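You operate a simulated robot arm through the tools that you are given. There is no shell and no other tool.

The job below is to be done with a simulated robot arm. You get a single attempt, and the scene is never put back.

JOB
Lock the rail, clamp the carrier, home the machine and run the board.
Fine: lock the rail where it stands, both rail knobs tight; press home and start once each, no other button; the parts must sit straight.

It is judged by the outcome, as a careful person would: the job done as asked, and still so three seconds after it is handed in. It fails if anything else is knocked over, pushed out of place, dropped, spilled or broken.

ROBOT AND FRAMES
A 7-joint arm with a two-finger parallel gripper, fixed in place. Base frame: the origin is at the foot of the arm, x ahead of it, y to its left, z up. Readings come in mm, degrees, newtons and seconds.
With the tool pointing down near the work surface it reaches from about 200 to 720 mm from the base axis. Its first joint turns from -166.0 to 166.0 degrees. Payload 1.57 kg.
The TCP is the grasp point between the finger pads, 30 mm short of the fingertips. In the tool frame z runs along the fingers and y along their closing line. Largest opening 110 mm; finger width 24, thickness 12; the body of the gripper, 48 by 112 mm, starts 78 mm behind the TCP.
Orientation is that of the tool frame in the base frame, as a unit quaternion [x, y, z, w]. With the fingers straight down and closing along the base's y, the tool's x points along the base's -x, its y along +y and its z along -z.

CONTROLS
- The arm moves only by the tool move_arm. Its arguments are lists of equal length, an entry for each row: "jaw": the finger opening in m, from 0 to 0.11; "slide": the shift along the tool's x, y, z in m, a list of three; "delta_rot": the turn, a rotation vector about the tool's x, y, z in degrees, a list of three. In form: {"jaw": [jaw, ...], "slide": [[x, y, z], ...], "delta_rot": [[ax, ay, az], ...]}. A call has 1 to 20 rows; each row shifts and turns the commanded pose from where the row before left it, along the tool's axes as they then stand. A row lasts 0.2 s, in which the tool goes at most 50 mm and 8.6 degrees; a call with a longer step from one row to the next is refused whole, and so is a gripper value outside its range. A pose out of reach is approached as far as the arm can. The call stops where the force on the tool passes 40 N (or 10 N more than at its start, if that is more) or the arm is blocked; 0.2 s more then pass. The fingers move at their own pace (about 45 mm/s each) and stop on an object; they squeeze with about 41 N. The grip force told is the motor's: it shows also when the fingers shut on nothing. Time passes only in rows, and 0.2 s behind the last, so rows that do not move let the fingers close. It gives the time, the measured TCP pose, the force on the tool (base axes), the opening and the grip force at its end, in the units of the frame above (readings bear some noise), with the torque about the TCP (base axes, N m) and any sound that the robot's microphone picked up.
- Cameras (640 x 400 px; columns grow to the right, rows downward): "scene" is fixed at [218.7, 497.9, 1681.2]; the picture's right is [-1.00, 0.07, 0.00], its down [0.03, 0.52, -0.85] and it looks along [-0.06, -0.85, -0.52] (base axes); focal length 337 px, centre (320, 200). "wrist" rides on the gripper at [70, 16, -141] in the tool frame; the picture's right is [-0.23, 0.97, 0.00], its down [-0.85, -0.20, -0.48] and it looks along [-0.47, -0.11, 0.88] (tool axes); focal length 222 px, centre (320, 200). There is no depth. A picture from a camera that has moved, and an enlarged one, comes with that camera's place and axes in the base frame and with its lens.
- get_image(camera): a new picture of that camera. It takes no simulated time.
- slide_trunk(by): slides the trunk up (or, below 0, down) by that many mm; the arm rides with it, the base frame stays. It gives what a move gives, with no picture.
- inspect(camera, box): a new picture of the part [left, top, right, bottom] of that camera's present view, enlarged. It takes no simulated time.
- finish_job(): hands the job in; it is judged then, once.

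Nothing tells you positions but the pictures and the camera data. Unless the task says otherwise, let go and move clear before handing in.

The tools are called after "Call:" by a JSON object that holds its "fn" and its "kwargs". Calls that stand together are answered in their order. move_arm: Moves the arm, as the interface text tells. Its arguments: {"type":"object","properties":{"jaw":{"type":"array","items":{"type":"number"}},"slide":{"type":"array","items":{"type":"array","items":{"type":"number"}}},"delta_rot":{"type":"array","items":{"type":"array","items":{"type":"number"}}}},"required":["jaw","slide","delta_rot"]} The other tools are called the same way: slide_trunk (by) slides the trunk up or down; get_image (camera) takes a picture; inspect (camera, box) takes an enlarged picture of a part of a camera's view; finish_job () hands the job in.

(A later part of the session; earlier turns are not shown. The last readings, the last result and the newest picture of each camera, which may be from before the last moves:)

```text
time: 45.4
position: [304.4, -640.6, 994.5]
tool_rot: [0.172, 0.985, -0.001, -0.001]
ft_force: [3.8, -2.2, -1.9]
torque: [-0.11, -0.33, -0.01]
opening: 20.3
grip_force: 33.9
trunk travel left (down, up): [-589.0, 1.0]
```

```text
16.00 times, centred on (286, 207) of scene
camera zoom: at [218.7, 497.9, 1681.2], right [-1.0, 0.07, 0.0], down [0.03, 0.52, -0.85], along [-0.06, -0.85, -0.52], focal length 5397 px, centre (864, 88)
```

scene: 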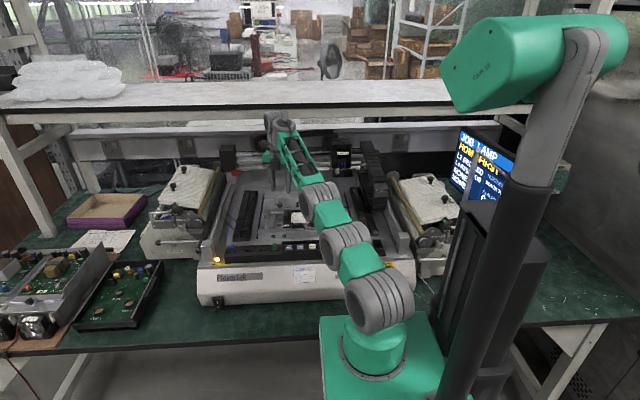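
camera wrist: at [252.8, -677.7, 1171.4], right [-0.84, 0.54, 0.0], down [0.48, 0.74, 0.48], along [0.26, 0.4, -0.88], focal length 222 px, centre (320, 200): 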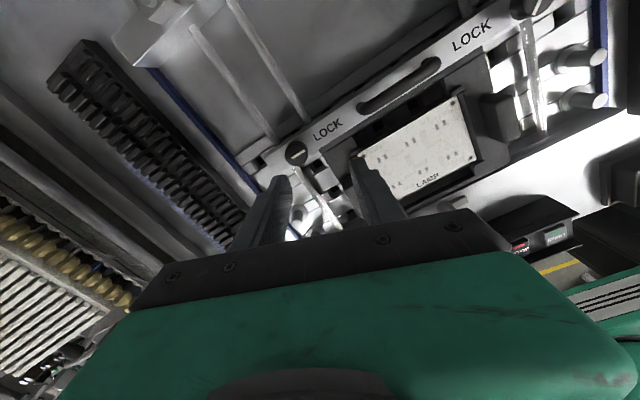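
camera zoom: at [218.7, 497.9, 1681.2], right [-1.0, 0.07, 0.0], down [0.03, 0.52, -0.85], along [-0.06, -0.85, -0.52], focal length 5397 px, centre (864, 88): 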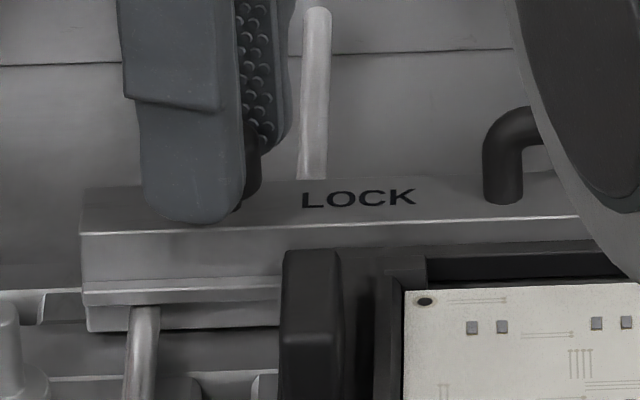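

90° turned. I'll continue toward the tight position.

Call:
{"fn": "move_arm", "kwargs": {"jaw": [0.0, 0.0, 0.0, 0.0, 0.0, 0.0, 0.0], "slide": [[0, 0, 0], [0, 0, 0], [0, 0, 0], [0, 0, 0], [0, 0, 0], [0, 0, 0], [0, 0, 0]], "delta_rot": [[0, 0, 5], [0, 0, 5], [0, 0, 5], [0, 0, 5], [0, 0, 5], [0, 0, 5], [0, 0, 0]]}}

Call:
{"fn": "inspect", "kwargs": {"camera": "wrist", "box": [270, 140, 390, 230]}}

Call:
{"fn": "inspect", "kwargs": {"camera": "scene", "box": [268, 196, 304, 218]}}

```text
time: 47.0
position: [305.7, -638.3, 995.4]
tool_rot: [0.42, 0.907, 0.001, 0.0]
ft_force: [5.5, -0.8, 1.7]
torque: [-0.29, -0.32, 0.02]
opening: 20.3
grip_force: 33.7
trunk travel left (down, up): [-589.0, 1.0]
```

```text
4.44 times, centred on (330, 185) of wrist
camera zoom: at [271.1, -575.0, 1136.4], right [0.89, 0.45, 0.0], down [0.4, -0.78, 0.48], along [0.22, -0.43, -0.88], focal length 987 px, centre (276, 267)
```

zoom: 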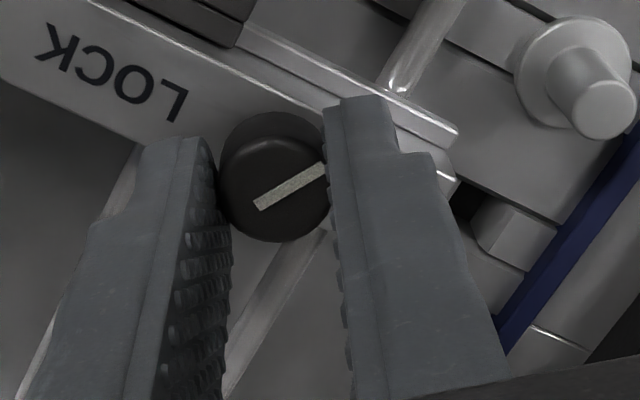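

```text
16.00 times, centred on (286, 207) of scene
camera zoom: at [218.7, 497.9, 1681.2], right [-1.0, 0.07, 0.0], down [0.03, 0.52, -0.85], along [-0.06, -0.85, -0.52], focal length 5397 px, centre (864, 88)
```

zoom: 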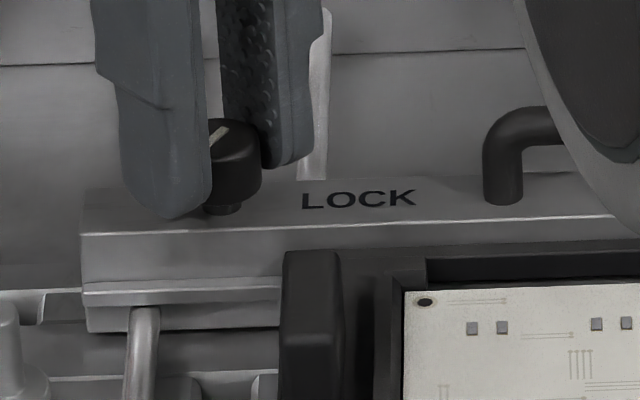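

120° turned. The last bit should bring it tight.

Call:
{"fn": "move_arm", "kwargs": {"jaw": [0.0, 0.0, 0.0, 0.0, 0.0], "slide": [[0, 0, 0], [0, 0, 0], [0, 0, 0], [0, 0, 0], [0, 0, 0]], "delta_rot": [[0, 0, 5], [0, 0, 5], [0, 0, 5], [0, 0, 5], [0, 0, 0]]}}

Call:
{"fn": "inspect", "kwargs": {"camera": "wrist", "box": [270, 140, 390, 230]}}

Call:
{"fn": "inspect", "kwargs": {"camera": "scene", "box": [268, 196, 304, 218]}}

```text
time: 48.2
position: [306.0, -639.0, 994.1]
tool_rot: [0.572, 0.821, 0.0, 0.0]
ft_force: [2.7, 2.6, 3.1]
torque: [0.38, 0.04, 0.28]
opening: 20.4
grip_force: 34.1
trunk travel left (down, up): [-589.0, 1.0]
```

```text
4.44 times, centred on (330, 185) of wrist
camera zoom: at [294.8, -567.5, 1136.5], right [0.99, 0.12, 0.0], down [0.11, -0.87, 0.48], along [0.06, -0.47, -0.88], focal length 987 px, centre (276, 267)
```

zoom: 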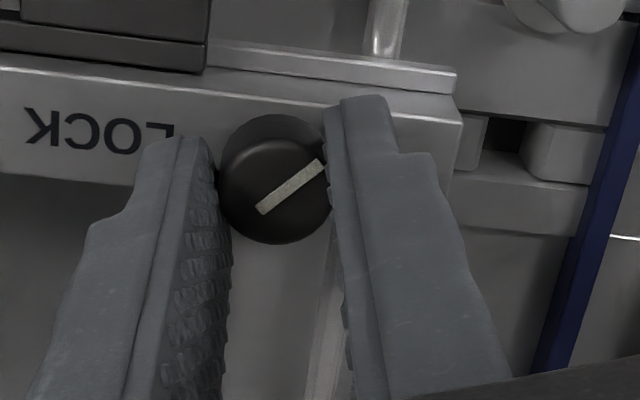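

```text
16.00 times, centred on (286, 207) of scene
camera zoom: at [218.7, 497.9, 1681.2], right [-1.0, 0.07, 0.0], down [0.03, 0.52, -0.85], along [-0.06, -0.85, -0.52], focal length 5397 px, centre (864, 88)
```

zoom: 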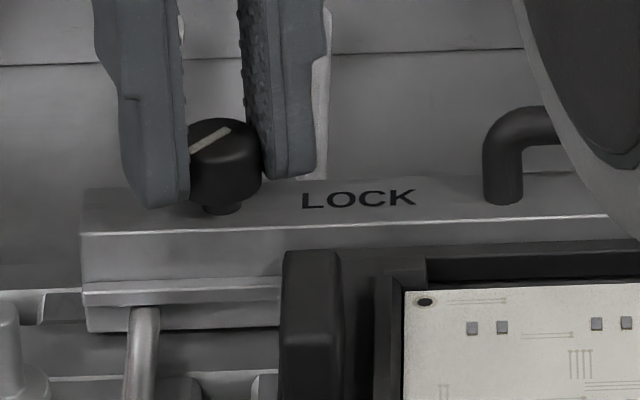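

Torque is rising at 0.28 N·m, so it's coming tight. One more twist until it slips at full torque.

Call:
{"fn": "move_arm", "kwargs": {"jaw": [0.0, 0.0, 0.0], "slide": [[0, 0, 0], [0, 0, 0], [0, 0, 0]], "delta_rot": [[0, 0, 5], [0, 0, 5], [0, 0, 0]]}}

Call:
{"fn": "inspect", "kwargs": {"camera": "wrist", "box": [270, 140, 390, 230]}}

Call:
{"fn": "inspect", "kwargs": {"camera": "scene", "box": [268, 196, 304, 218]}}

```text
time: 49.0
position: [305.9, -639.8, 994.8]
tool_rot: [0.642, 0.767, -0.001, 0.0]
ft_force: [3.4, 2.0, 1.6]
torque: [0.16, -0.08, 0.27]
opening: 20.5
grip_force: 34.1
trunk travel left (down, up): [-589.0, 1.0]
```

```text
4.44 times, centred on (330, 185) of wrist
camera zoom: at [307.3, -567.5, 1136.4], right [1.0, -0.05, 0.0], down [-0.04, -0.88, 0.48], along [-0.02, -0.48, -0.88], focal length 987 px, centre (276, 267)
```

zoom: 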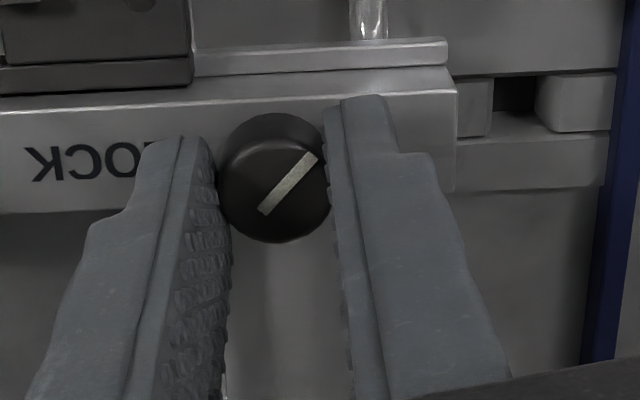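

```text
16.00 times, centred on (286, 207) of scene
camera zoom: at [218.7, 497.9, 1681.2], right [-1.0, 0.07, 0.0], down [0.03, 0.52, -0.85], along [-0.06, -0.85, -0.52], focal length 5397 px, centre (864, 88)
```

zoom: 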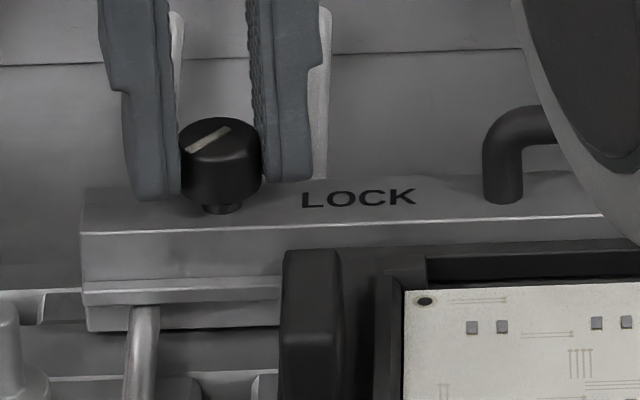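

The left knob is now tight too, since it slips in the fingers at steady torque. I'll release, lift, and then check the rail's actual position from above.

Call:
{"fn": "move_arm", "kwargs": {"jaw": [0.05, 0.05, 0.05, 0.05, 0.05], "slide": [[0, 0, 0], [0, 0, 0], [0, 0, 0], [0, 0, -0.02], [0, 0, -0.015]], "delta_rot": [[0, 0, 0], [0, 0, 0], [0, 0, 0], [0, 0, 0], [0, 0, 0]]}}

Call:
{"fn": "inspect", "kwargs": {"camera": "scene", "box": [268, 196, 304, 218]}}

Call:
{"fn": "get_image", "kwargs": {"camera": "wrist"}}

Call:
{"fn": "get_image", "kwargs": {"camera": "scene"}}

```text
time: 50.2
position: [301.8, -638.0, 1029.9]
tool_rot: [0.641, 0.767, 0.0, 0.0]
ft_force: [0.5, -0.4, -0.2]
torque: [0.0, -0.04, 0.0]
opening: 50.1
grip_force: 0.0
trunk travel left (down, up): [-589.0, 1.0]
```

```text
16.00 times, centred on (286, 207) of scene
camera zoom: at [218.7, 497.9, 1681.2], right [-1.0, 0.07, 0.0], down [0.03, 0.52, -0.85], along [-0.06, -0.85, -0.52], focal length 5397 px, centre (864, 88)
```

zoom: 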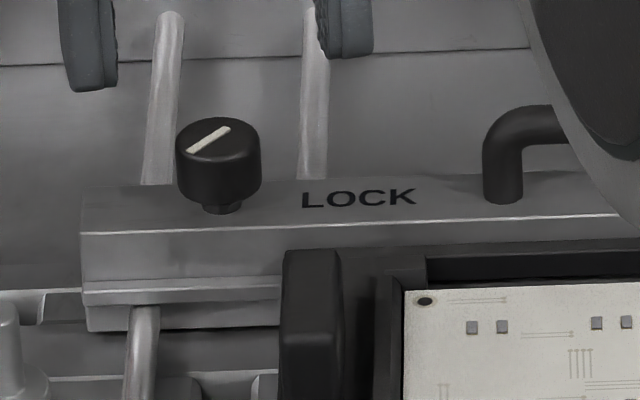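

```text
taken
camera wrist: at [305.4, -565.9, 1171.0], right [1.0, -0.05, 0.0], down [-0.04, -0.88, 0.48], along [-0.02, -0.48, -0.88], focal length 222 px, centre (320, 200)
```

wrist: 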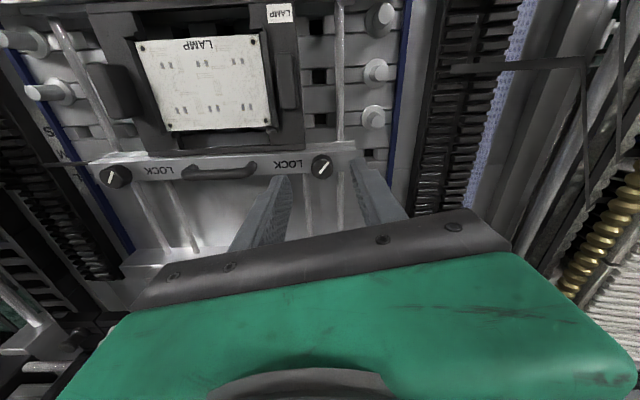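

```text
taken
```

scene: 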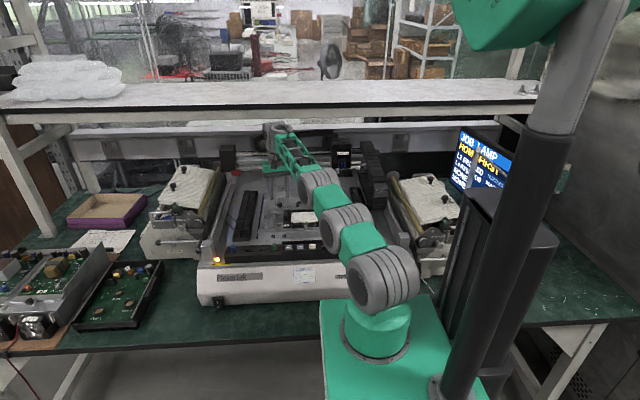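

I'll compare the carrier and rail with the earlier pictures to quantify any shift.

Call:
{"fn": "inspect", "kwargs": {"camera": "scene", "box": [278, 212, 312, 236]}}

Call:
{"fn": "inspect", "kwargs": {"camera": "wrist", "box": [20, 90, 140, 190]}}

Call:
{"fn": "inspect", "kwargs": {"camera": "wrist", "box": [80, 0, 340, 190]}}

```text
16.00 times, centred on (295, 224) of scene
camera zoom: at [218.7, 497.9, 1681.2], right [-1.0, 0.07, 0.0], down [0.03, 0.52, -0.85], along [-0.06, -0.85, -0.52], focal length 5397 px, centre (720, -184)
```

zoom: 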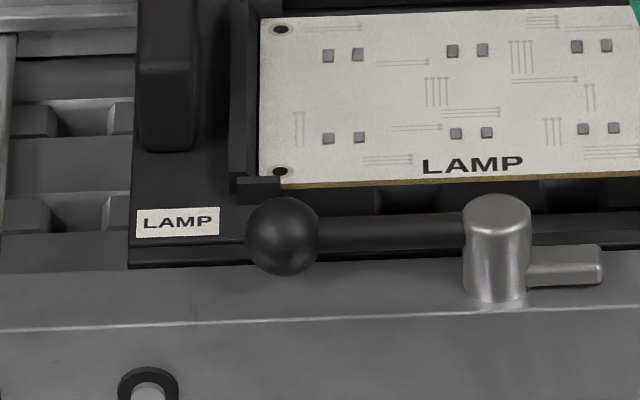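

```text
4.00 times, centred on (80, 140) of wrist
camera zoom: at [305.4, -565.9, 1171.0], right [1.0, -0.05, 0.0], down [-0.04, -0.88, 0.48], along [-0.02, -0.48, -0.88], focal length 888 px, centre (1280, 440)
```

zoom: 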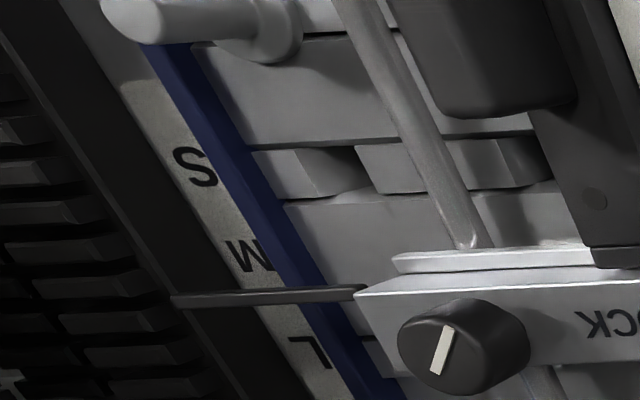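

```text
2.11 times, centred on (210, 95) of wrist
camera zoom: at [305.4, -565.9, 1171.0], right [1.0, -0.05, 0.0], down [-0.04, -0.88, 0.48], along [-0.02, -0.48, -0.88], focal length 468 px, centre (552, 421)
```

zoom: 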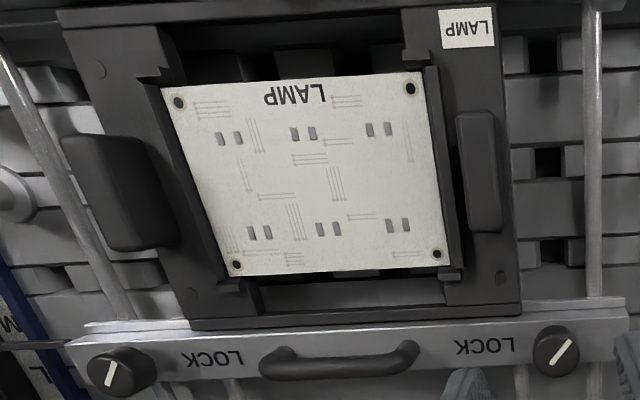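

Both the rail and carrier appear to sit about 1.5–2 mm further back than at the start. I want that closer, so I'll re-grip the left knob with a fresh angle, ease it off slightly, bring the rail back and re-tighten.

Call:
{"fn": "move_arm", "kwargs": {"jaw": [0.05, 0.05, 0.05, 0.05, 0.05, 0.05], "slide": [[0, 0, 0], [0, 0, 0], [0, 0, 0], [0, 0, 0], [0, 0, 0], [0, 0, 0]], "delta_rot": [[0, 0, -8], [0, 0, -8], [0, 0, -8], [0, 0, -8], [0, 0, -8], [0, 0, 0]]}}

Call:
{"fn": "inspect", "kwargs": {"camera": "wrist", "box": [240, 120, 420, 240]}}

Call:
{"fn": "inspect", "kwargs": {"camera": "scene", "box": [270, 190, 340, 230]}}

```text
time: 51.6
position: [303.7, -638.9, 1030.4]
tool_rot: [0.34, 0.941, -0.001, 0.001]
ft_force: [-0.2, -0.3, 0.1]
torque: [0.0, 0.0, 0.0]
opening: 50.0
grip_force: 0.1
trunk travel left (down, up): [-589.0, 1.0]
```

```text
3.33 times, centred on (330, 180) of wrist
camera zoom: at [258.9, -581.1, 1171.2], right [0.8, 0.6, 0.0], down [0.53, -0.7, 0.48], along [0.29, -0.38, -0.88], focal length 740 px, centre (287, 267)
```

zoom: 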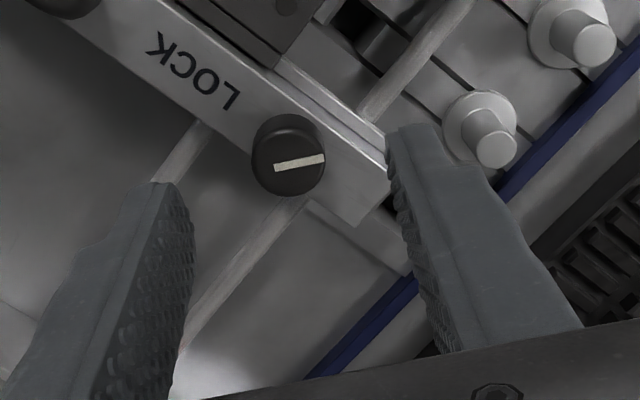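

```text
9.14 times, centred on (305, 210) of scene
camera zoom: at [218.7, 497.9, 1681.2], right [-1.0, 0.07, 0.0], down [0.03, 0.52, -0.85], along [-0.06, -0.85, -0.52], focal length 3084 px, centre (457, 109)
```

zoom: 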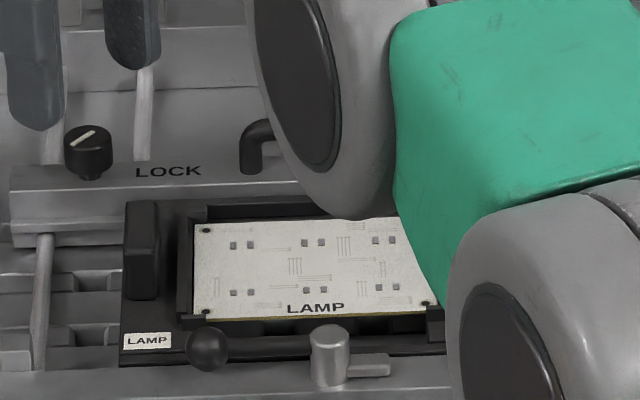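

I'll centre on the knob, descend and grip it.

Call:
{"fn": "move_arm", "kwargs": {"jaw": [0.05, 0.05, 0.05, 0.05, 0.02, 0.0, 0.0, 0.0], "slide": [[-0.0015, 0, 0], [0, 0, 0.015], [0, 0, 0.0195], [0, 0, 0], [0, 0, 0], [0, 0, 0], [0, 0, 0], [0, 0, 0]], "delta_rot": [[0, 0, 0], [0, 0, 0], [0, 0, 0], [0, 0, 0], [0, 0, 0], [0, 0, 0], [0, 0, 0], [0, 0, 0]]}}

Call:
{"fn": "inspect", "kwargs": {"camera": "wrist", "box": [270, 140, 390, 230]}}

Call:
{"fn": "inspect", "kwargs": {"camera": "scene", "box": [268, 196, 304, 218]}}

```text
time: 53.4
position: [304.5, -640.1, 994.7]
tool_rot: [0.34, 0.941, 0.0, 0.0]
ft_force: [1.3, 1.3, -0.3]
torque: [0.09, 0.03, 0.02]
opening: 20.6
grip_force: 32.6
trunk travel left (down, up): [-589.0, 1.0]
```

```text
4.44 times, centred on (330, 185) of wrist
camera zoom: at [260.9, -582.8, 1136.0], right [0.8, 0.6, 0.0], down [0.53, -0.7, 0.48], along [0.29, -0.38, -0.88], focal length 987 px, centre (276, 267)
```

zoom: 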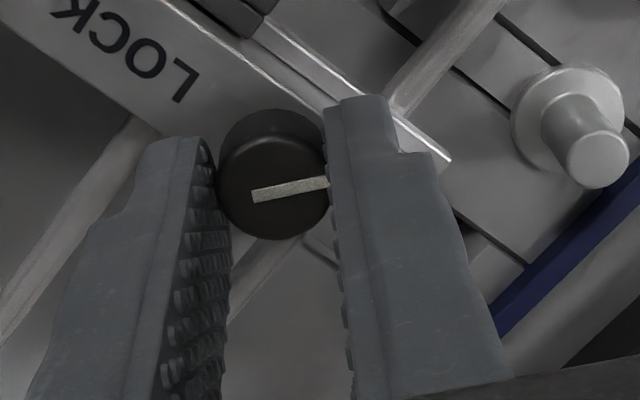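

```text
16.00 times, centred on (286, 207) of scene
camera zoom: at [218.7, 497.9, 1681.2], right [-1.0, 0.07, 0.0], down [0.03, 0.52, -0.85], along [-0.06, -0.85, -0.52], focal length 5397 px, centre (864, 88)
```

zoom: 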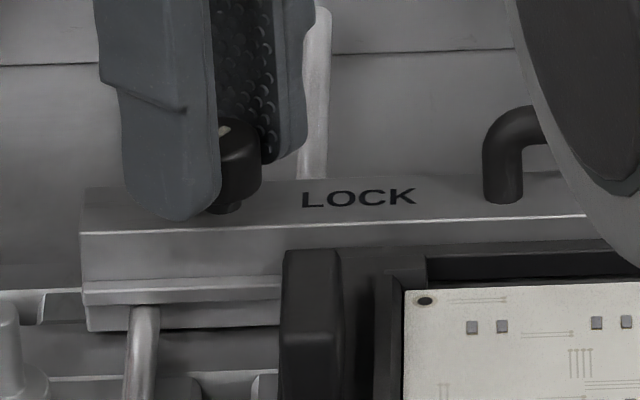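

Gripped. I'll loosen the left knob by about 25°, then press +y gently and see whether the rail comes.

Call:
{"fn": "move_arm", "kwargs": {"jaw": [0.0, 0.0, 0.0, 0.0, 0.0, 0.0], "slide": [[0, 0, 0], [0, 0, 0], [0, 0, 0], [0, 0, 0], [0, 0, 0], [0, 0, 0]], "delta_rot": [[0, 0, -5], [0, 0, -5], [0, 0, -5], [0, 0, -5], [0, 0, -5], [0, 0, 0]]}}

Call:
{"fn": "inspect", "kwargs": {"camera": "scene", "box": [268, 196, 304, 218]}}

Call:
{"fn": "inspect", "kwargs": {"camera": "wrist", "box": [270, 140, 390, 230]}}

```text
time: 54.8
position: [305.8, -639.4, 994.1]
tool_rot: [0.129, 0.992, 0.0, 0.0]
ft_force: [-0.3, 1.1, -5.1]
torque: [0.04, 0.09, -0.02]
opening: 20.0
grip_force: 33.9
trunk travel left (down, up): [-589.0, 1.0]
```

```text
16.00 times, centred on (286, 207) of scene
camera zoom: at [218.7, 497.9, 1681.2], right [-1.0, 0.07, 0.0], down [0.03, 0.52, -0.85], along [-0.06, -0.85, -0.52], focal length 5397 px, centre (864, 88)
```

zoom: 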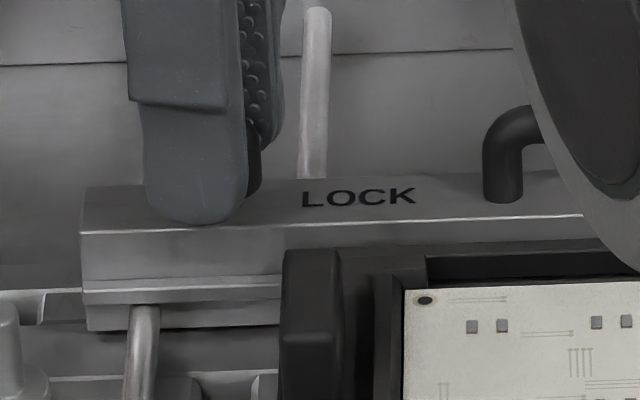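

```text
4.44 times, centred on (330, 185) of wrist
camera zoom: at [241.0, -606.7, 1136.1], right [0.47, 0.88, 0.0], down [0.78, -0.41, 0.48], along [0.42, -0.22, -0.88], focal length 987 px, centre (276, 267)
```

zoom: 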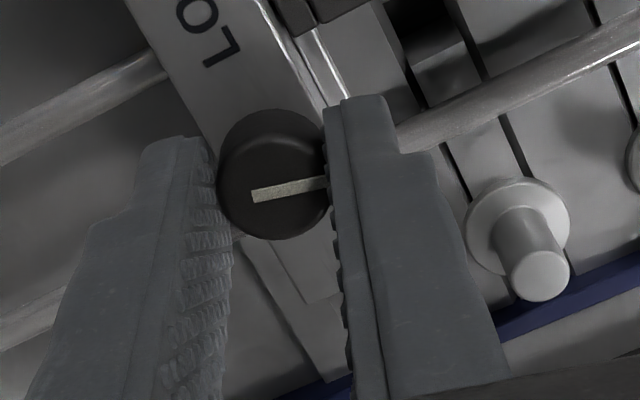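

The left knob is free. I'll press the rail +y by 2 mm to test whether the right knob alone holds it.

Call:
{"fn": "move_arm", "kwargs": {"jaw": [0.0, 0.0, 0.0], "slide": [[0.00026, 0.00097, 0], [0.00026, 0.00097, 0], [0, 0, 0]], "delta_rot": [[0, 0, 0], [0, 0, 0], [0, 0, 0]]}}

Call:
{"fn": "inspect", "kwargs": {"camera": "scene", "box": [268, 196, 304, 218]}}

```text
time: 55.6
position: [305.3, -640.2, 994.4]
tool_rot: [0.129, 0.992, 0.0, -0.001]
ft_force: [1.0, -6.9, -7.7]
torque: [-0.46, -0.72, 0.01]
opening: 20.5
grip_force: 34.2
trunk travel left (down, up): [-589.0, 1.0]
```

```text
16.00 times, centred on (286, 207) of scene
camera zoom: at [218.7, 497.9, 1681.2], right [-1.0, 0.07, 0.0], down [0.03, 0.52, -0.85], along [-0.06, -0.85, -0.52], focal length 5397 px, centre (864, 88)
```

zoom: 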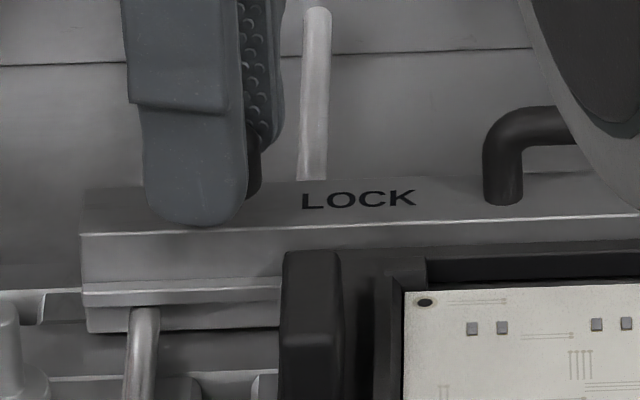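

The rail gave slightly under 7 N. I'll press a little more and watch.

Call:
{"fn": "move_arm", "kwargs": {"jaw": [0.0, 0.0, 0.0], "slide": [[0.00026, 0.00097, 0], [0.00026, 0.00097, 0], [0, 0, 0]], "delta_rot": [[0, 0, 0], [0, 0, 0], [0, 0, 0]]}}

Call:
{"fn": "inspect", "kwargs": {"camera": "scene", "box": [268, 196, 304, 218]}}

```text
time: 56.4
position: [305.3, -638.6, 995.4]
tool_rot: [0.129, 0.992, 0.0, 0.0]
ft_force: [0.5, -10.1, -6.6]
torque: [-0.54, -0.65, -0.01]
opening: 20.6
grip_force: 34.0
trunk travel left (down, up): [-589.0, 1.0]
```

```text
16.00 times, centred on (286, 207) of scene
camera zoom: at [218.7, 497.9, 1681.2], right [-1.0, 0.07, 0.0], down [0.03, 0.52, -0.85], along [-0.06, -0.85, -0.52], focal length 5397 px, centre (864, 88)
```

zoom: 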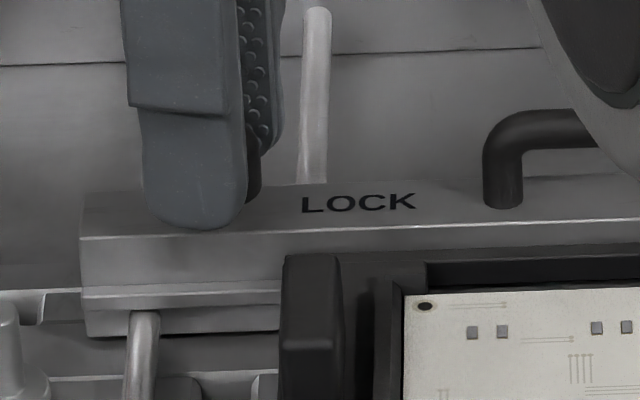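

The rail slid back: its edges and the carrier match the original picture now. I'll release the stored force, then tighten.

Call:
{"fn": "move_arm", "kwargs": {"jaw": [0.0, 0.0, 0.0], "slide": [[-0.00026, -0.00097, 0.0005], [-0.00026, -0.00097, 0.0005], [0, 0, 0]], "delta_rot": [[0, 0, 0], [0, 0, 0], [0, 0, 0]]}}

Call:
{"fn": "inspect", "kwargs": {"camera": "scene", "box": [268, 196, 304, 218]}}

```text
time: 57.2
position: [305.3, -636.6, 994.9]
tool_rot: [0.128, 0.992, 0.0, 0.0]
ft_force: [-3.0, 1.0, 4.4]
torque: [0.25, 0.64, 0.0]
opening: 20.2
grip_force: 34.0
trunk travel left (down, up): [-589.0, 1.0]
```

```text
16.00 times, centred on (286, 207) of scene
camera zoom: at [218.7, 497.9, 1681.2], right [-1.0, 0.07, 0.0], down [0.03, 0.52, -0.85], along [-0.06, -0.85, -0.52], focal length 5397 px, centre (864, 88)
```

zoom: 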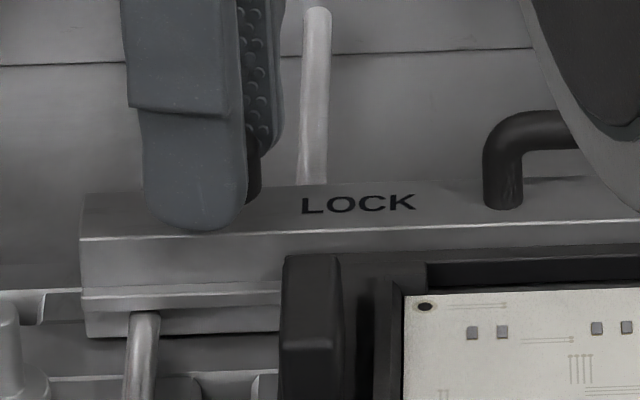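

The rail is within about half a millimetre of the start, and the force is near zero. Now I'll tighten the left knob.

Call:
{"fn": "move_arm", "kwargs": {"jaw": [0.0, 0.0, 0.0, 0.0, 0.0], "slide": [[0, 0, 0], [0, 0, 0], [0, 0, 0], [0, 0, 0], [0, 0, 0]], "delta_rot": [[0, 0, 5], [0, 0, 5], [0, 0, 5], [0, 0, 5], [0, 0, 0]]}}

Call:
{"fn": "inspect", "kwargs": {"camera": "scene", "box": [268, 196, 304, 218]}}

```text
time: 58.4
position: [306.3, -638.3, 994.2]
tool_rot: [0.299, 0.954, 0.0, -0.001]
ft_force: [-2.4, 1.5, 1.8]
torque: [0.0, -0.05, 0.03]
opening: 20.0
grip_force: 33.9
trunk travel left (down, up): [-589.0, 1.0]
```

```text
16.00 times, centred on (286, 207) of scene
camera zoom: at [218.7, 497.9, 1681.2], right [-1.0, 0.07, 0.0], down [0.03, 0.52, -0.85], along [-0.06, -0.85, -0.52], focal length 5397 px, centre (864, 88)
```

zoom: 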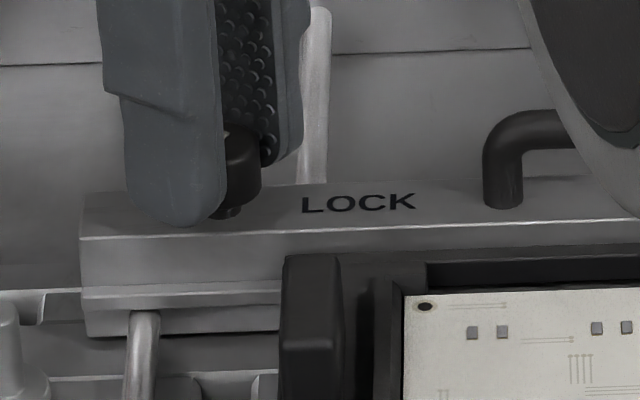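

It holds at the original line. Finishing the tightening.

Call:
{"fn": "move_arm", "kwargs": {"jaw": [0.0, 0.0, 0.0, 0.0], "slide": [[0, 0, 0], [0, 0, 0], [0, 0, 0], [0, 0, 0]], "delta_rot": [[0, 0, 5], [0, 0, 5], [0, 0, 5], [0, 0, 0]]}}

Call:
{"fn": "inspect", "kwargs": {"camera": "scene", "box": [268, 196, 304, 218]}}

Call:
{"fn": "inspect", "kwargs": {"camera": "wrist", "box": [270, 140, 390, 230]}}

```text
time: 59.4
position: [305.1, -639.1, 994.2]
tool_rot: [0.421, 0.907, -0.001, 0.0]
ft_force: [-0.1, -2.0, 0.8]
torque: [-0.16, -0.12, 0.26]
opening: 20.3
grip_force: 34.5
trunk travel left (down, up): [-589.0, 1.0]
```

```text
16.00 times, centred on (286, 207) of scene
camera zoom: at [218.7, 497.9, 1681.2], right [-1.0, 0.07, 0.0], down [0.03, 0.52, -0.85], along [-0.06, -0.85, -0.52], focal length 5397 px, centre (864, 88)
```

zoom: 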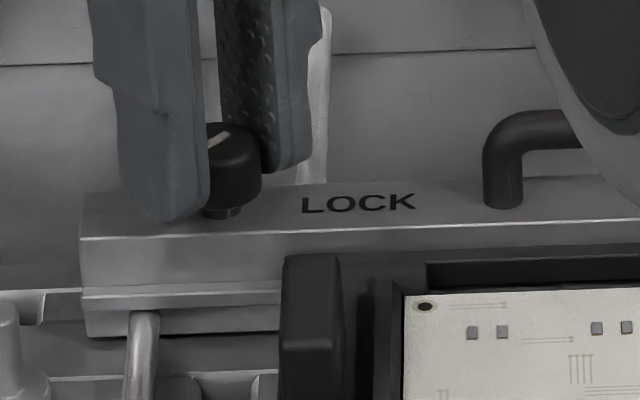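

```text
4.44 times, centred on (330, 185) of wrist
camera zoom: at [271.4, -573.5, 1136.0], right [0.89, 0.45, 0.0], down [0.4, -0.78, 0.48], along [0.22, -0.43, -0.88], focal length 987 px, centre (276, 267)
```

zoom: 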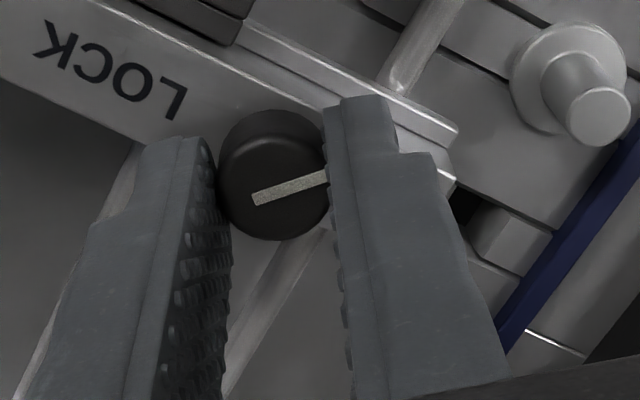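

The rail is on its mark and the torque is 0.26 N·m. One more twist to full tightness, then release and lift.

Call:
{"fn": "move_arm", "kwargs": {"jaw": [0.0, 0.0, 0.0, 0.05, 0.05, 0.05, 0.05, 0.05], "slide": [[0, 0, 0], [0, 0, 0], [0, 0, 0], [0, 0, 0], [0, 0, 0], [0, 0, 0], [0, 0, -0.02], [0, 0, -0.02]], "delta_rot": [[0, 0, 5], [0, 0, 5], [0, 0, 0], [0, 0, 0], [0, 0, 0], [0, 0, 0], [0, 0, 0], [0, 0, 0]]}}

Call:
{"fn": "inspect", "kwargs": {"camera": "scene", "box": [268, 196, 304, 218]}}

Call:
{"fn": "inspect", "kwargs": {"camera": "scene", "box": [278, 212, 312, 236]}}

```text
time: 61.2
position: [304.6, -637.2, 1035.4]
tool_rot: [0.498, 0.867, 0.0, 0.0]
ft_force: [-0.8, -0.2, -1.0]
torque: [-0.01, -0.01, 0.0]
opening: 50.3
grip_force: 0.1
trunk travel left (down, up): [-589.0, 1.0]
```

```text
16.00 times, centred on (286, 207) of scene
camera zoom: at [218.7, 497.9, 1681.2], right [-1.0, 0.07, 0.0], down [0.03, 0.52, -0.85], along [-0.06, -0.85, -0.52], focal length 5397 px, centre (864, 88)
```

zoom: 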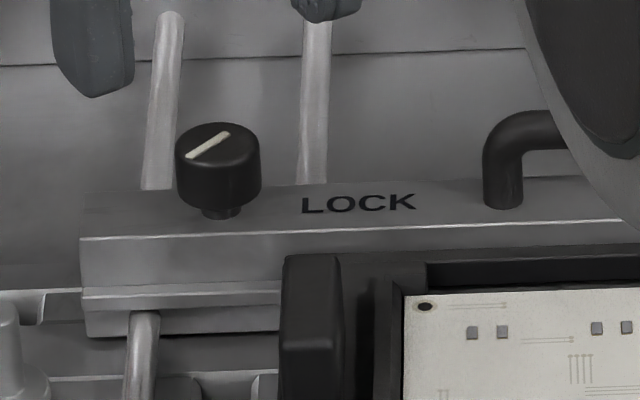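

```text
16.00 times, centred on (295, 224) of scene
camera zoom: at [218.7, 497.9, 1681.2], right [-1.0, 0.07, 0.0], down [0.03, 0.52, -0.85], along [-0.06, -0.85, -0.52], focal length 5397 px, centre (720, -184)
```

zoom: 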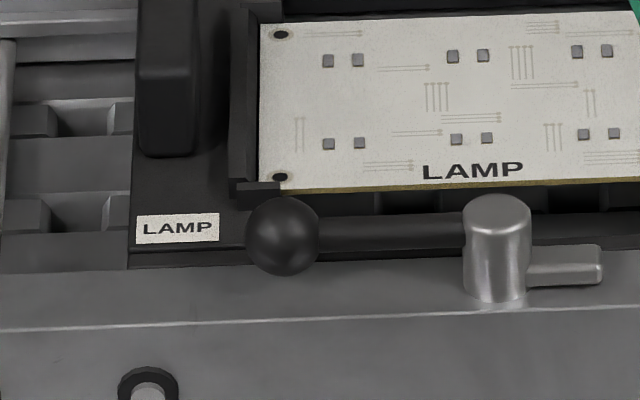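

The rail and carrier are exactly as in the first picture, with both knobs tight. Next is the clamp lever: I'll move over its ball and turn the fingers to close along y.

Call:
{"fn": "move_arm", "kwargs": {"jaw": [0.05, 0.05, 0.05, 0.05, 0.05, 0.05, 0.04, 0.03, 0.03, 0.03, 0.03, 0.03], "slide": [[0.0376, 0.007, -0.008], [0.0376, 0.007, -0.008], [0.0376, 0.007, -0.008], [0.0376, 0.007, -0.008], [0, 0, 0], [0, 0, 0], [0, 0, 0], [0, 0, 0], [0, 0, 0], [0, 0, 0], [0, 0, 0], [0, 0, 0]], "delta_rot": [[0, 0, 0], [0, 0, 0], [0, 0, 0], [0, 0, 0], [0, 0, -8.5], [0, 0, -8.5], [0, 0, -8.5], [0, 0, -8.5], [0, 0, -8.5], [0, 0, -8.5], [0, 0, -8.5], [0, 0, 0]]}}

Call:
{"fn": "get_image", "kwargs": {"camera": "wrist"}}

Call:
{"fn": "get_image", "kwargs": {"camera": "scene"}}

```text
time: 63.8
position: [253.1, -494.3, 1066.2]
tool_rot: [0.001, 1.0, 0.0, 0.0]
ft_force: [0.4, -0.1, 0.5]
torque: [-0.01, 0.01, 0.0]
opening: 30.1
grip_force: 0.0
trunk travel left (down, up): [-589.0, 1.0]
```

```text
taken
camera wrist: at [182.8, -477.5, 1207.7], right [0.23, 0.97, 0.0], down [0.85, -0.2, 0.48], along [0.47, -0.11, -0.88], focal length 222 px, centre (320, 200)
```

wrist: 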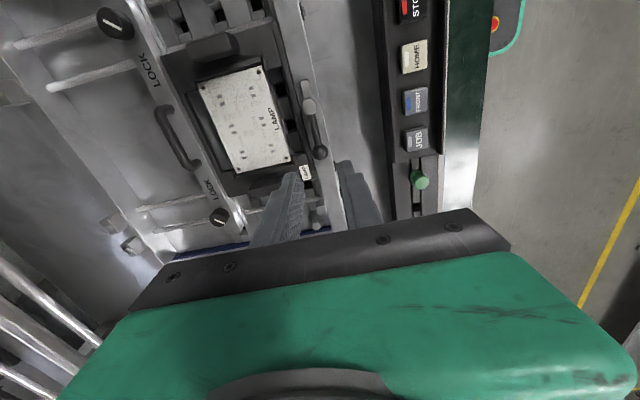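

```text
taken
```

scene: 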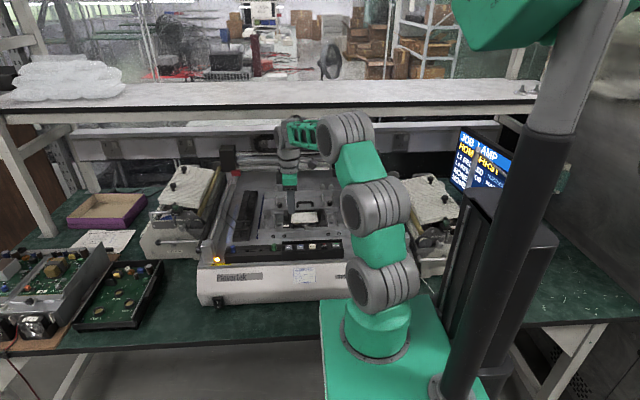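

The view over the lever is good: the rail knobs and carrier are all visible. I'll zoom in on the lever and ball.

Call:
{"fn": "inspect", "kwargs": {"camera": "wrist", "box": [250, 70, 390, 200]}}

Call:
{"fn": "inspect", "kwargs": {"camera": "wrist", "box": [280, 80, 350, 170]}}

Call:
{"fn": "inspect", "kwargs": {"camera": "wrist", "box": [380, 0, 450, 200]}}

```text
3.08 times, centred on (320, 135) of wrist
camera zoom: at [182.8, -477.5, 1207.7], right [0.23, 0.97, 0.0], down [0.85, -0.2, 0.48], along [0.47, -0.11, -0.88], focal length 684 px, centre (320, 400)
```

zoom: 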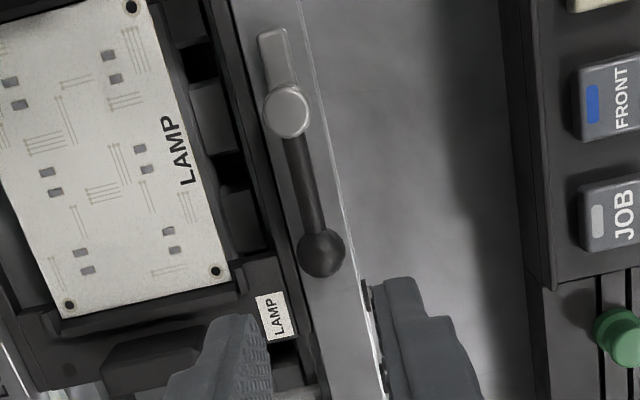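

```text
4.44 times, centred on (315, 125) of wrist
camera zoom: at [182.8, -477.5, 1207.7], right [0.23, 0.97, 0.0], down [0.85, -0.2, 0.48], along [0.47, -0.11, -0.88], focal length 987 px, centre (342, 533)
```

zoom: 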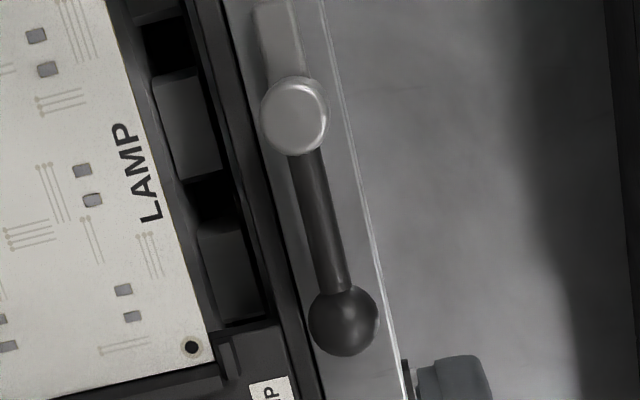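

```text
2.00 times, centred on (415, 100) of wrist
camera zoom: at [182.8, -477.5, 1207.7], right [0.23, 0.97, 0.0], down [0.85, -0.2, 0.48], along [0.47, -0.11, -0.88], focal length 444 px, centre (130, 400)
```

zoom: 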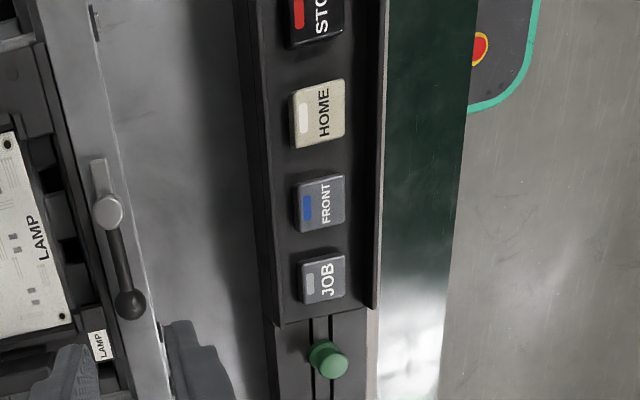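

The ball is at (252.5,-493.5) and the tool is right above it. I'll go down most of the way and check clearances.

Call:
{"fn": "move_arm", "kwargs": {"jaw": [0.03, 0.03, 0.03, 0.03], "slide": [[0, 0, 0.02], [0, 0, 0.02], [0, 0, 0.02], [0, 0, 0]], "delta_rot": [[0, 0, 0], [0, 0, 0], [0, 0, 0], [0, 0, 0]]}}

Call:
{"fn": "inspect", "kwargs": {"camera": "wrist", "box": [240, 100, 400, 230]}}

Call:
{"fn": "inspect", "kwargs": {"camera": "scene", "box": [270, 190, 330, 236]}}

```text
time: 64.8
position: [253.9, -492.8, 1006.4]
tool_rot: [0.003, 1.0, 0.0, 0.0]
ft_force: [0.2, 0.2, -0.2]
torque: [0.0, 0.0, 0.0]
opening: 30.0
grip_force: 0.1
trunk travel left (down, up): [-589.0, 1.0]
```

```text
3.08 times, centred on (320, 165) of wrist
camera zoom: at [183.4, -476.2, 1148.1], right [0.23, 0.97, 0.0], down [0.85, -0.2, 0.48], along [0.47, -0.11, -0.88], focal length 684 px, centre (320, 308)
```

zoom: 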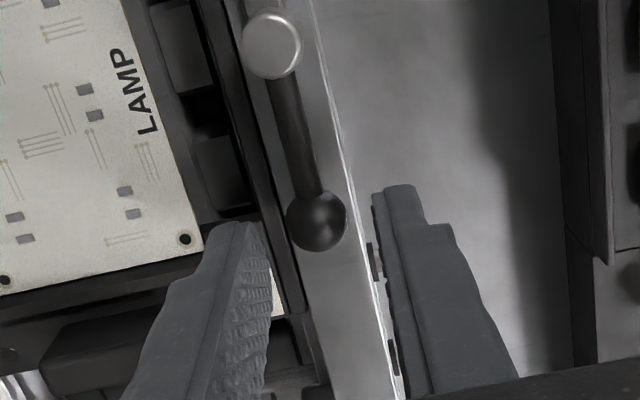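

```text
8.70 times, centred on (300, 213) of scene
camera zoom: at [218.7, 497.9, 1681.2], right [-1.0, 0.07, 0.0], down [0.03, 0.52, -0.85], along [-0.06, -0.85, -0.52], focal length 2933 px, centre (494, 87)
```

zoom: 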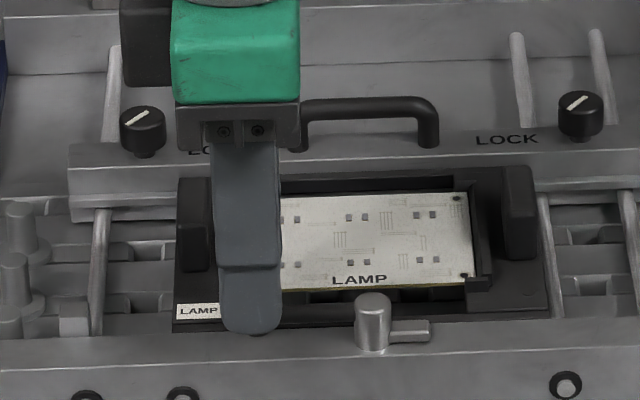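

Alignment is within about 1.5 mm. I'll correct that, descend around the ball and close.

Call:
{"fn": "move_arm", "kwargs": {"jaw": [0.03, 0.03, 0.03, 0.02, 0.0, 0.0, 0.0], "slide": [[0.0012, -0.0009, 0], [0, 0, 0.009], [0, 0, 0.007], [0, 0, 0], [0, 0, 0], [0, 0, 0], [0, 0, 0]], "delta_rot": [[0, 0, 0], [0, 0, 0], [0, 0, 0], [0, 0, 0], [0, 0, 0], [0, 0, 0], [0, 0, 0]]}}

Call:
{"fn": "inspect", "kwargs": {"camera": "wrist", "box": [240, 100, 400, 230]}}

Call:
{"fn": "inspect", "kwargs": {"camera": "scene", "box": [270, 190, 330, 236]}}

```text
time: 66.4
position: [252.9, -494.0, 990.7]
tool_rot: [0.002, 1.0, 0.0, 0.0]
ft_force: [-0.4, 2.2, 0.7]
torque: [0.04, 0.02, -0.01]
opening: 17.2
grip_force: 32.5
trunk travel left (down, up): [-589.0, 1.0]
```

```text
3.08 times, centred on (320, 165) of wrist
camera zoom: at [181.3, -477.0, 1131.5], right [0.23, 0.97, 0.0], down [0.85, -0.2, 0.48], along [0.47, -0.11, -0.88], focal length 684 px, centre (320, 308)
```

zoom: 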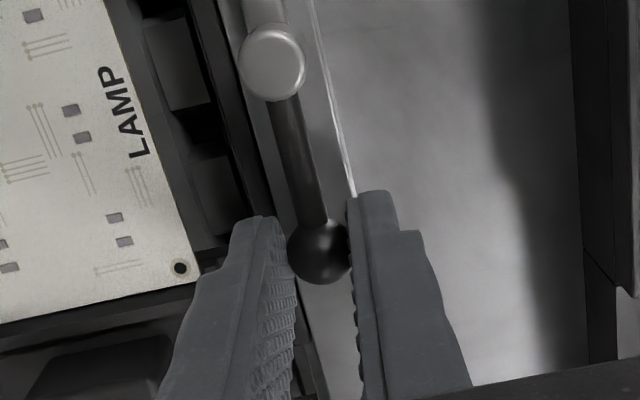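

```text
8.70 times, centred on (300, 213) of scene
camera zoom: at [218.7, 497.9, 1681.2], right [-1.0, 0.07, 0.0], down [0.03, 0.52, -0.85], along [-0.06, -0.85, -0.52], focal length 2933 px, centre (494, 87)
```

zoom: 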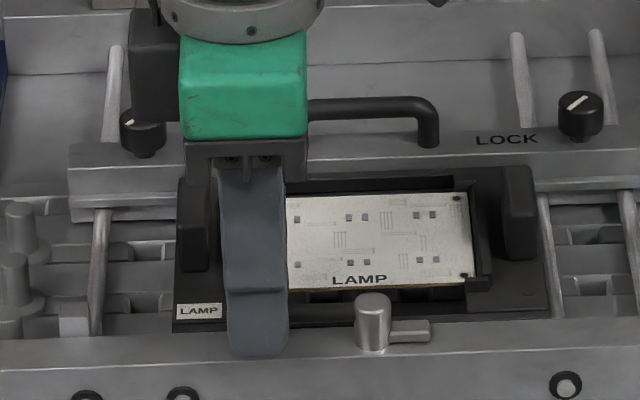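

The ball is gripped. I'll swing it counter-clockwise about the post in small arc steps and watch the force.

Call:
{"fn": "move_arm", "kwargs": {"jaw": [0.0, 0.0, 0.0, 0.0], "slide": [[0.00019, 0.00436, 0], [0.00019, 0.00436, 0], [0.00019, 0.00436, 0], [0, 0, 0]], "delta_rot": [[0, 0, -5], [0, 0, -5], [0, 0, -5], [0, 0, 0]]}}

Call:
{"fn": "inspect", "kwargs": {"camera": "wrist", "box": [240, 100, 400, 230]}}

Call:
{"fn": "inspect", "kwargs": {"camera": "scene", "box": [270, 190, 330, 236]}}

```text
time: 67.4
position: [250.0, -480.8, 990.1]
tool_rot: [-0.128, 0.992, 0.0, 0.0]
ft_force: [0.3, -4.5, -8.2]
torque: [-0.16, 0.02, 0.17]
opening: 17.3
grip_force: 32.9
trunk travel left (down, up): [-589.0, 1.0]
```

```text
3.08 times, centred on (320, 165) of wrist
camera zoom: at [177.8, -483.4, 1131.5], right [-0.03, 1.0, 0.0], down [0.88, 0.02, 0.48], along [0.48, 0.01, -0.88], focal length 684 px, centre (320, 308)
```

zoom: 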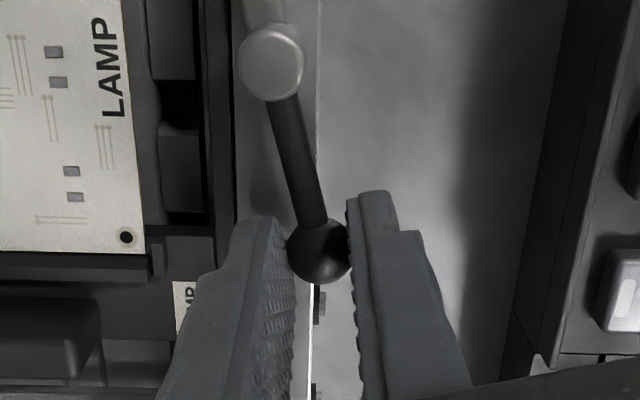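

```text
8.70 times, centred on (300, 213) of scene
camera zoom: at [218.7, 497.9, 1681.2], right [-1.0, 0.07, 0.0], down [0.03, 0.52, -0.85], along [-0.06, -0.85, -0.52], focal length 2933 px, centre (494, 87)
```

zoom: 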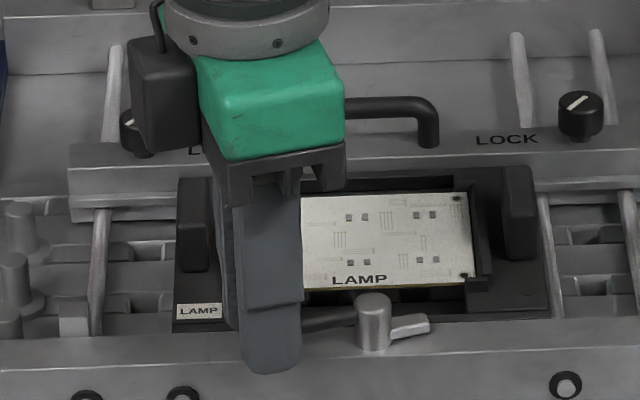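

The lever turns easily and its nose is swinging toward the carrier. Continuing the arc.

Call:
{"fn": "move_arm", "kwargs": {"jaw": [0.0, 0.0, 0.0, 0.0, 0.0, 0.0], "slide": [[0.00027, 0.00523, 0], [0.00027, 0.00523, 0], [0.00027, 0.00523, 0], [0.00027, 0.00523, 0], [0.00027, 0.00523, 0], [0, 0, 0]], "delta_rot": [[0, 0, -6], [0, 0, -6], [0, 0, -6], [0, 0, -6], [0, 0, -6], [0, 0, 0]]}}

Call:
{"fn": "inspect", "kwargs": {"camera": "wrist", "box": [240, 100, 400, 230]}}

Call:
{"fn": "inspect", "kwargs": {"camera": "scene", "box": [270, 190, 330, 236]}}

```text
time: 68.8
position: [237.2, -459.8, 990.2]
tool_rot: [-0.382, 0.924, 0.0, 0.0]
ft_force: [2.1, -0.9, -9.2]
torque: [-0.01, -0.07, 0.13]
opening: 17.2
grip_force: 32.4
trunk travel left (down, up): [-589.0, 1.0]
```

```text
3.08 times, centred on (320, 165) of wrist
camera zoom: at [175.7, -497.3, 1131.6], right [-0.53, 0.85, 0.0], down [0.75, 0.46, 0.48], along [0.41, 0.25, -0.88], focal length 684 px, centre (320, 308)
```

zoom: 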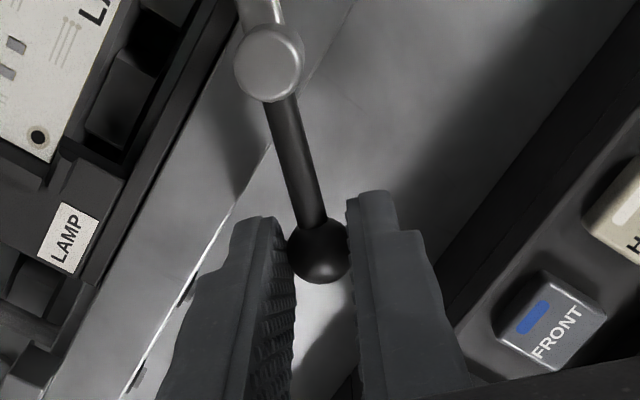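

```text
8.70 times, centred on (300, 213) of scene
camera zoom: at [218.7, 497.9, 1681.2], right [-1.0, 0.07, 0.0], down [0.03, 0.52, -0.85], along [-0.06, -0.85, -0.52], focal length 2933 px, centre (494, 87)
```

zoom: 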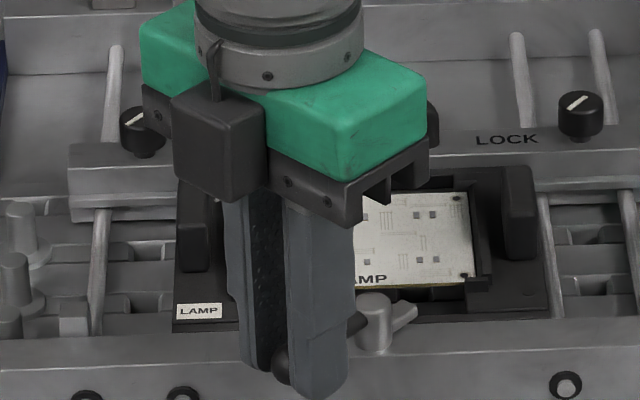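

The lever is at 45°. The nose is halfway, so continuing.

Call:
{"fn": "move_arm", "kwargs": {"jaw": [0.0, 0.0, 0.0, 0.0, 0.0, 0.0], "slide": [[0.00027, 0.00523, 0.001], [0.00027, 0.00523, 0], [0.00027, 0.00523, 0], [0.00027, 0.00523, 0], [0.00027, 0.00523, 0], [0, 0, 0]], "delta_rot": [[0, 0, -6], [0, 0, -6], [0, 0, -6], [0, 0, -6], [0, 0, -6], [0, 0, 0]]}}

Call:
{"fn": "inspect", "kwargs": {"camera": "wrist", "box": [240, 100, 400, 230]}}

Call:
{"fn": "inspect", "kwargs": {"camera": "scene", "box": [270, 190, 330, 236]}}

```text
time: 70.2
position: [216.2, -448.1, 991.0]
tool_rot: [-0.607, 0.795, 0.0, -0.001]
ft_force: [3.0, -3.3, 4.2]
torque: [-0.36, -0.02, 0.16]
opening: 17.4
grip_force: 32.2
trunk travel left (down, up): [-589.0, 1.0]
```

```text
3.08 times, centred on (320, 165) of wrist
camera zoom: at [180.6, -510.1, 1131.7], right [-0.88, 0.47, 0.0], down [0.42, 0.77, 0.48], along [0.23, 0.42, -0.88], focal length 684 px, centre (320, 308)
```

zoom: 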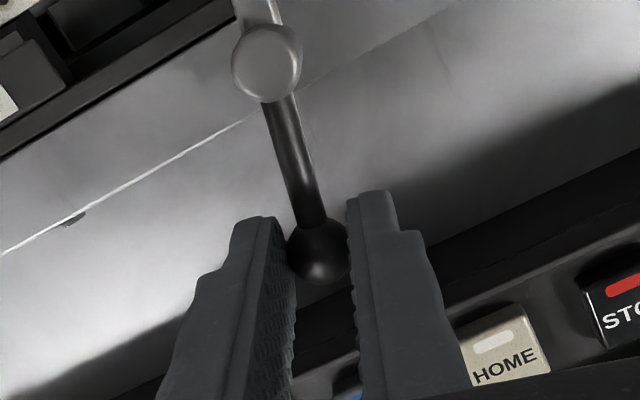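

```text
8.70 times, centred on (300, 213) of scene
camera zoom: at [218.7, 497.9, 1681.2], right [-1.0, 0.07, 0.0], down [0.03, 0.52, -0.85], along [-0.06, -0.85, -0.52], focal length 2933 px, centre (494, 87)
```

zoom: 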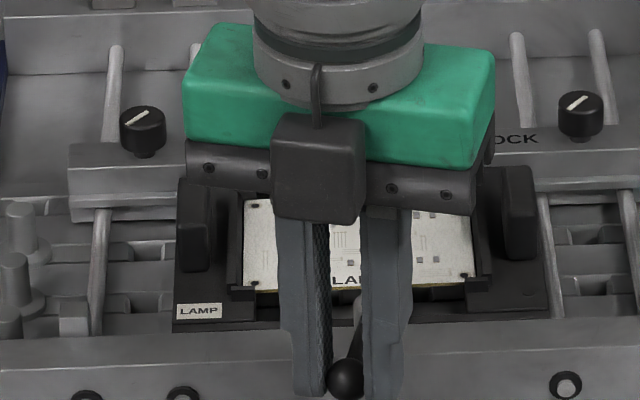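

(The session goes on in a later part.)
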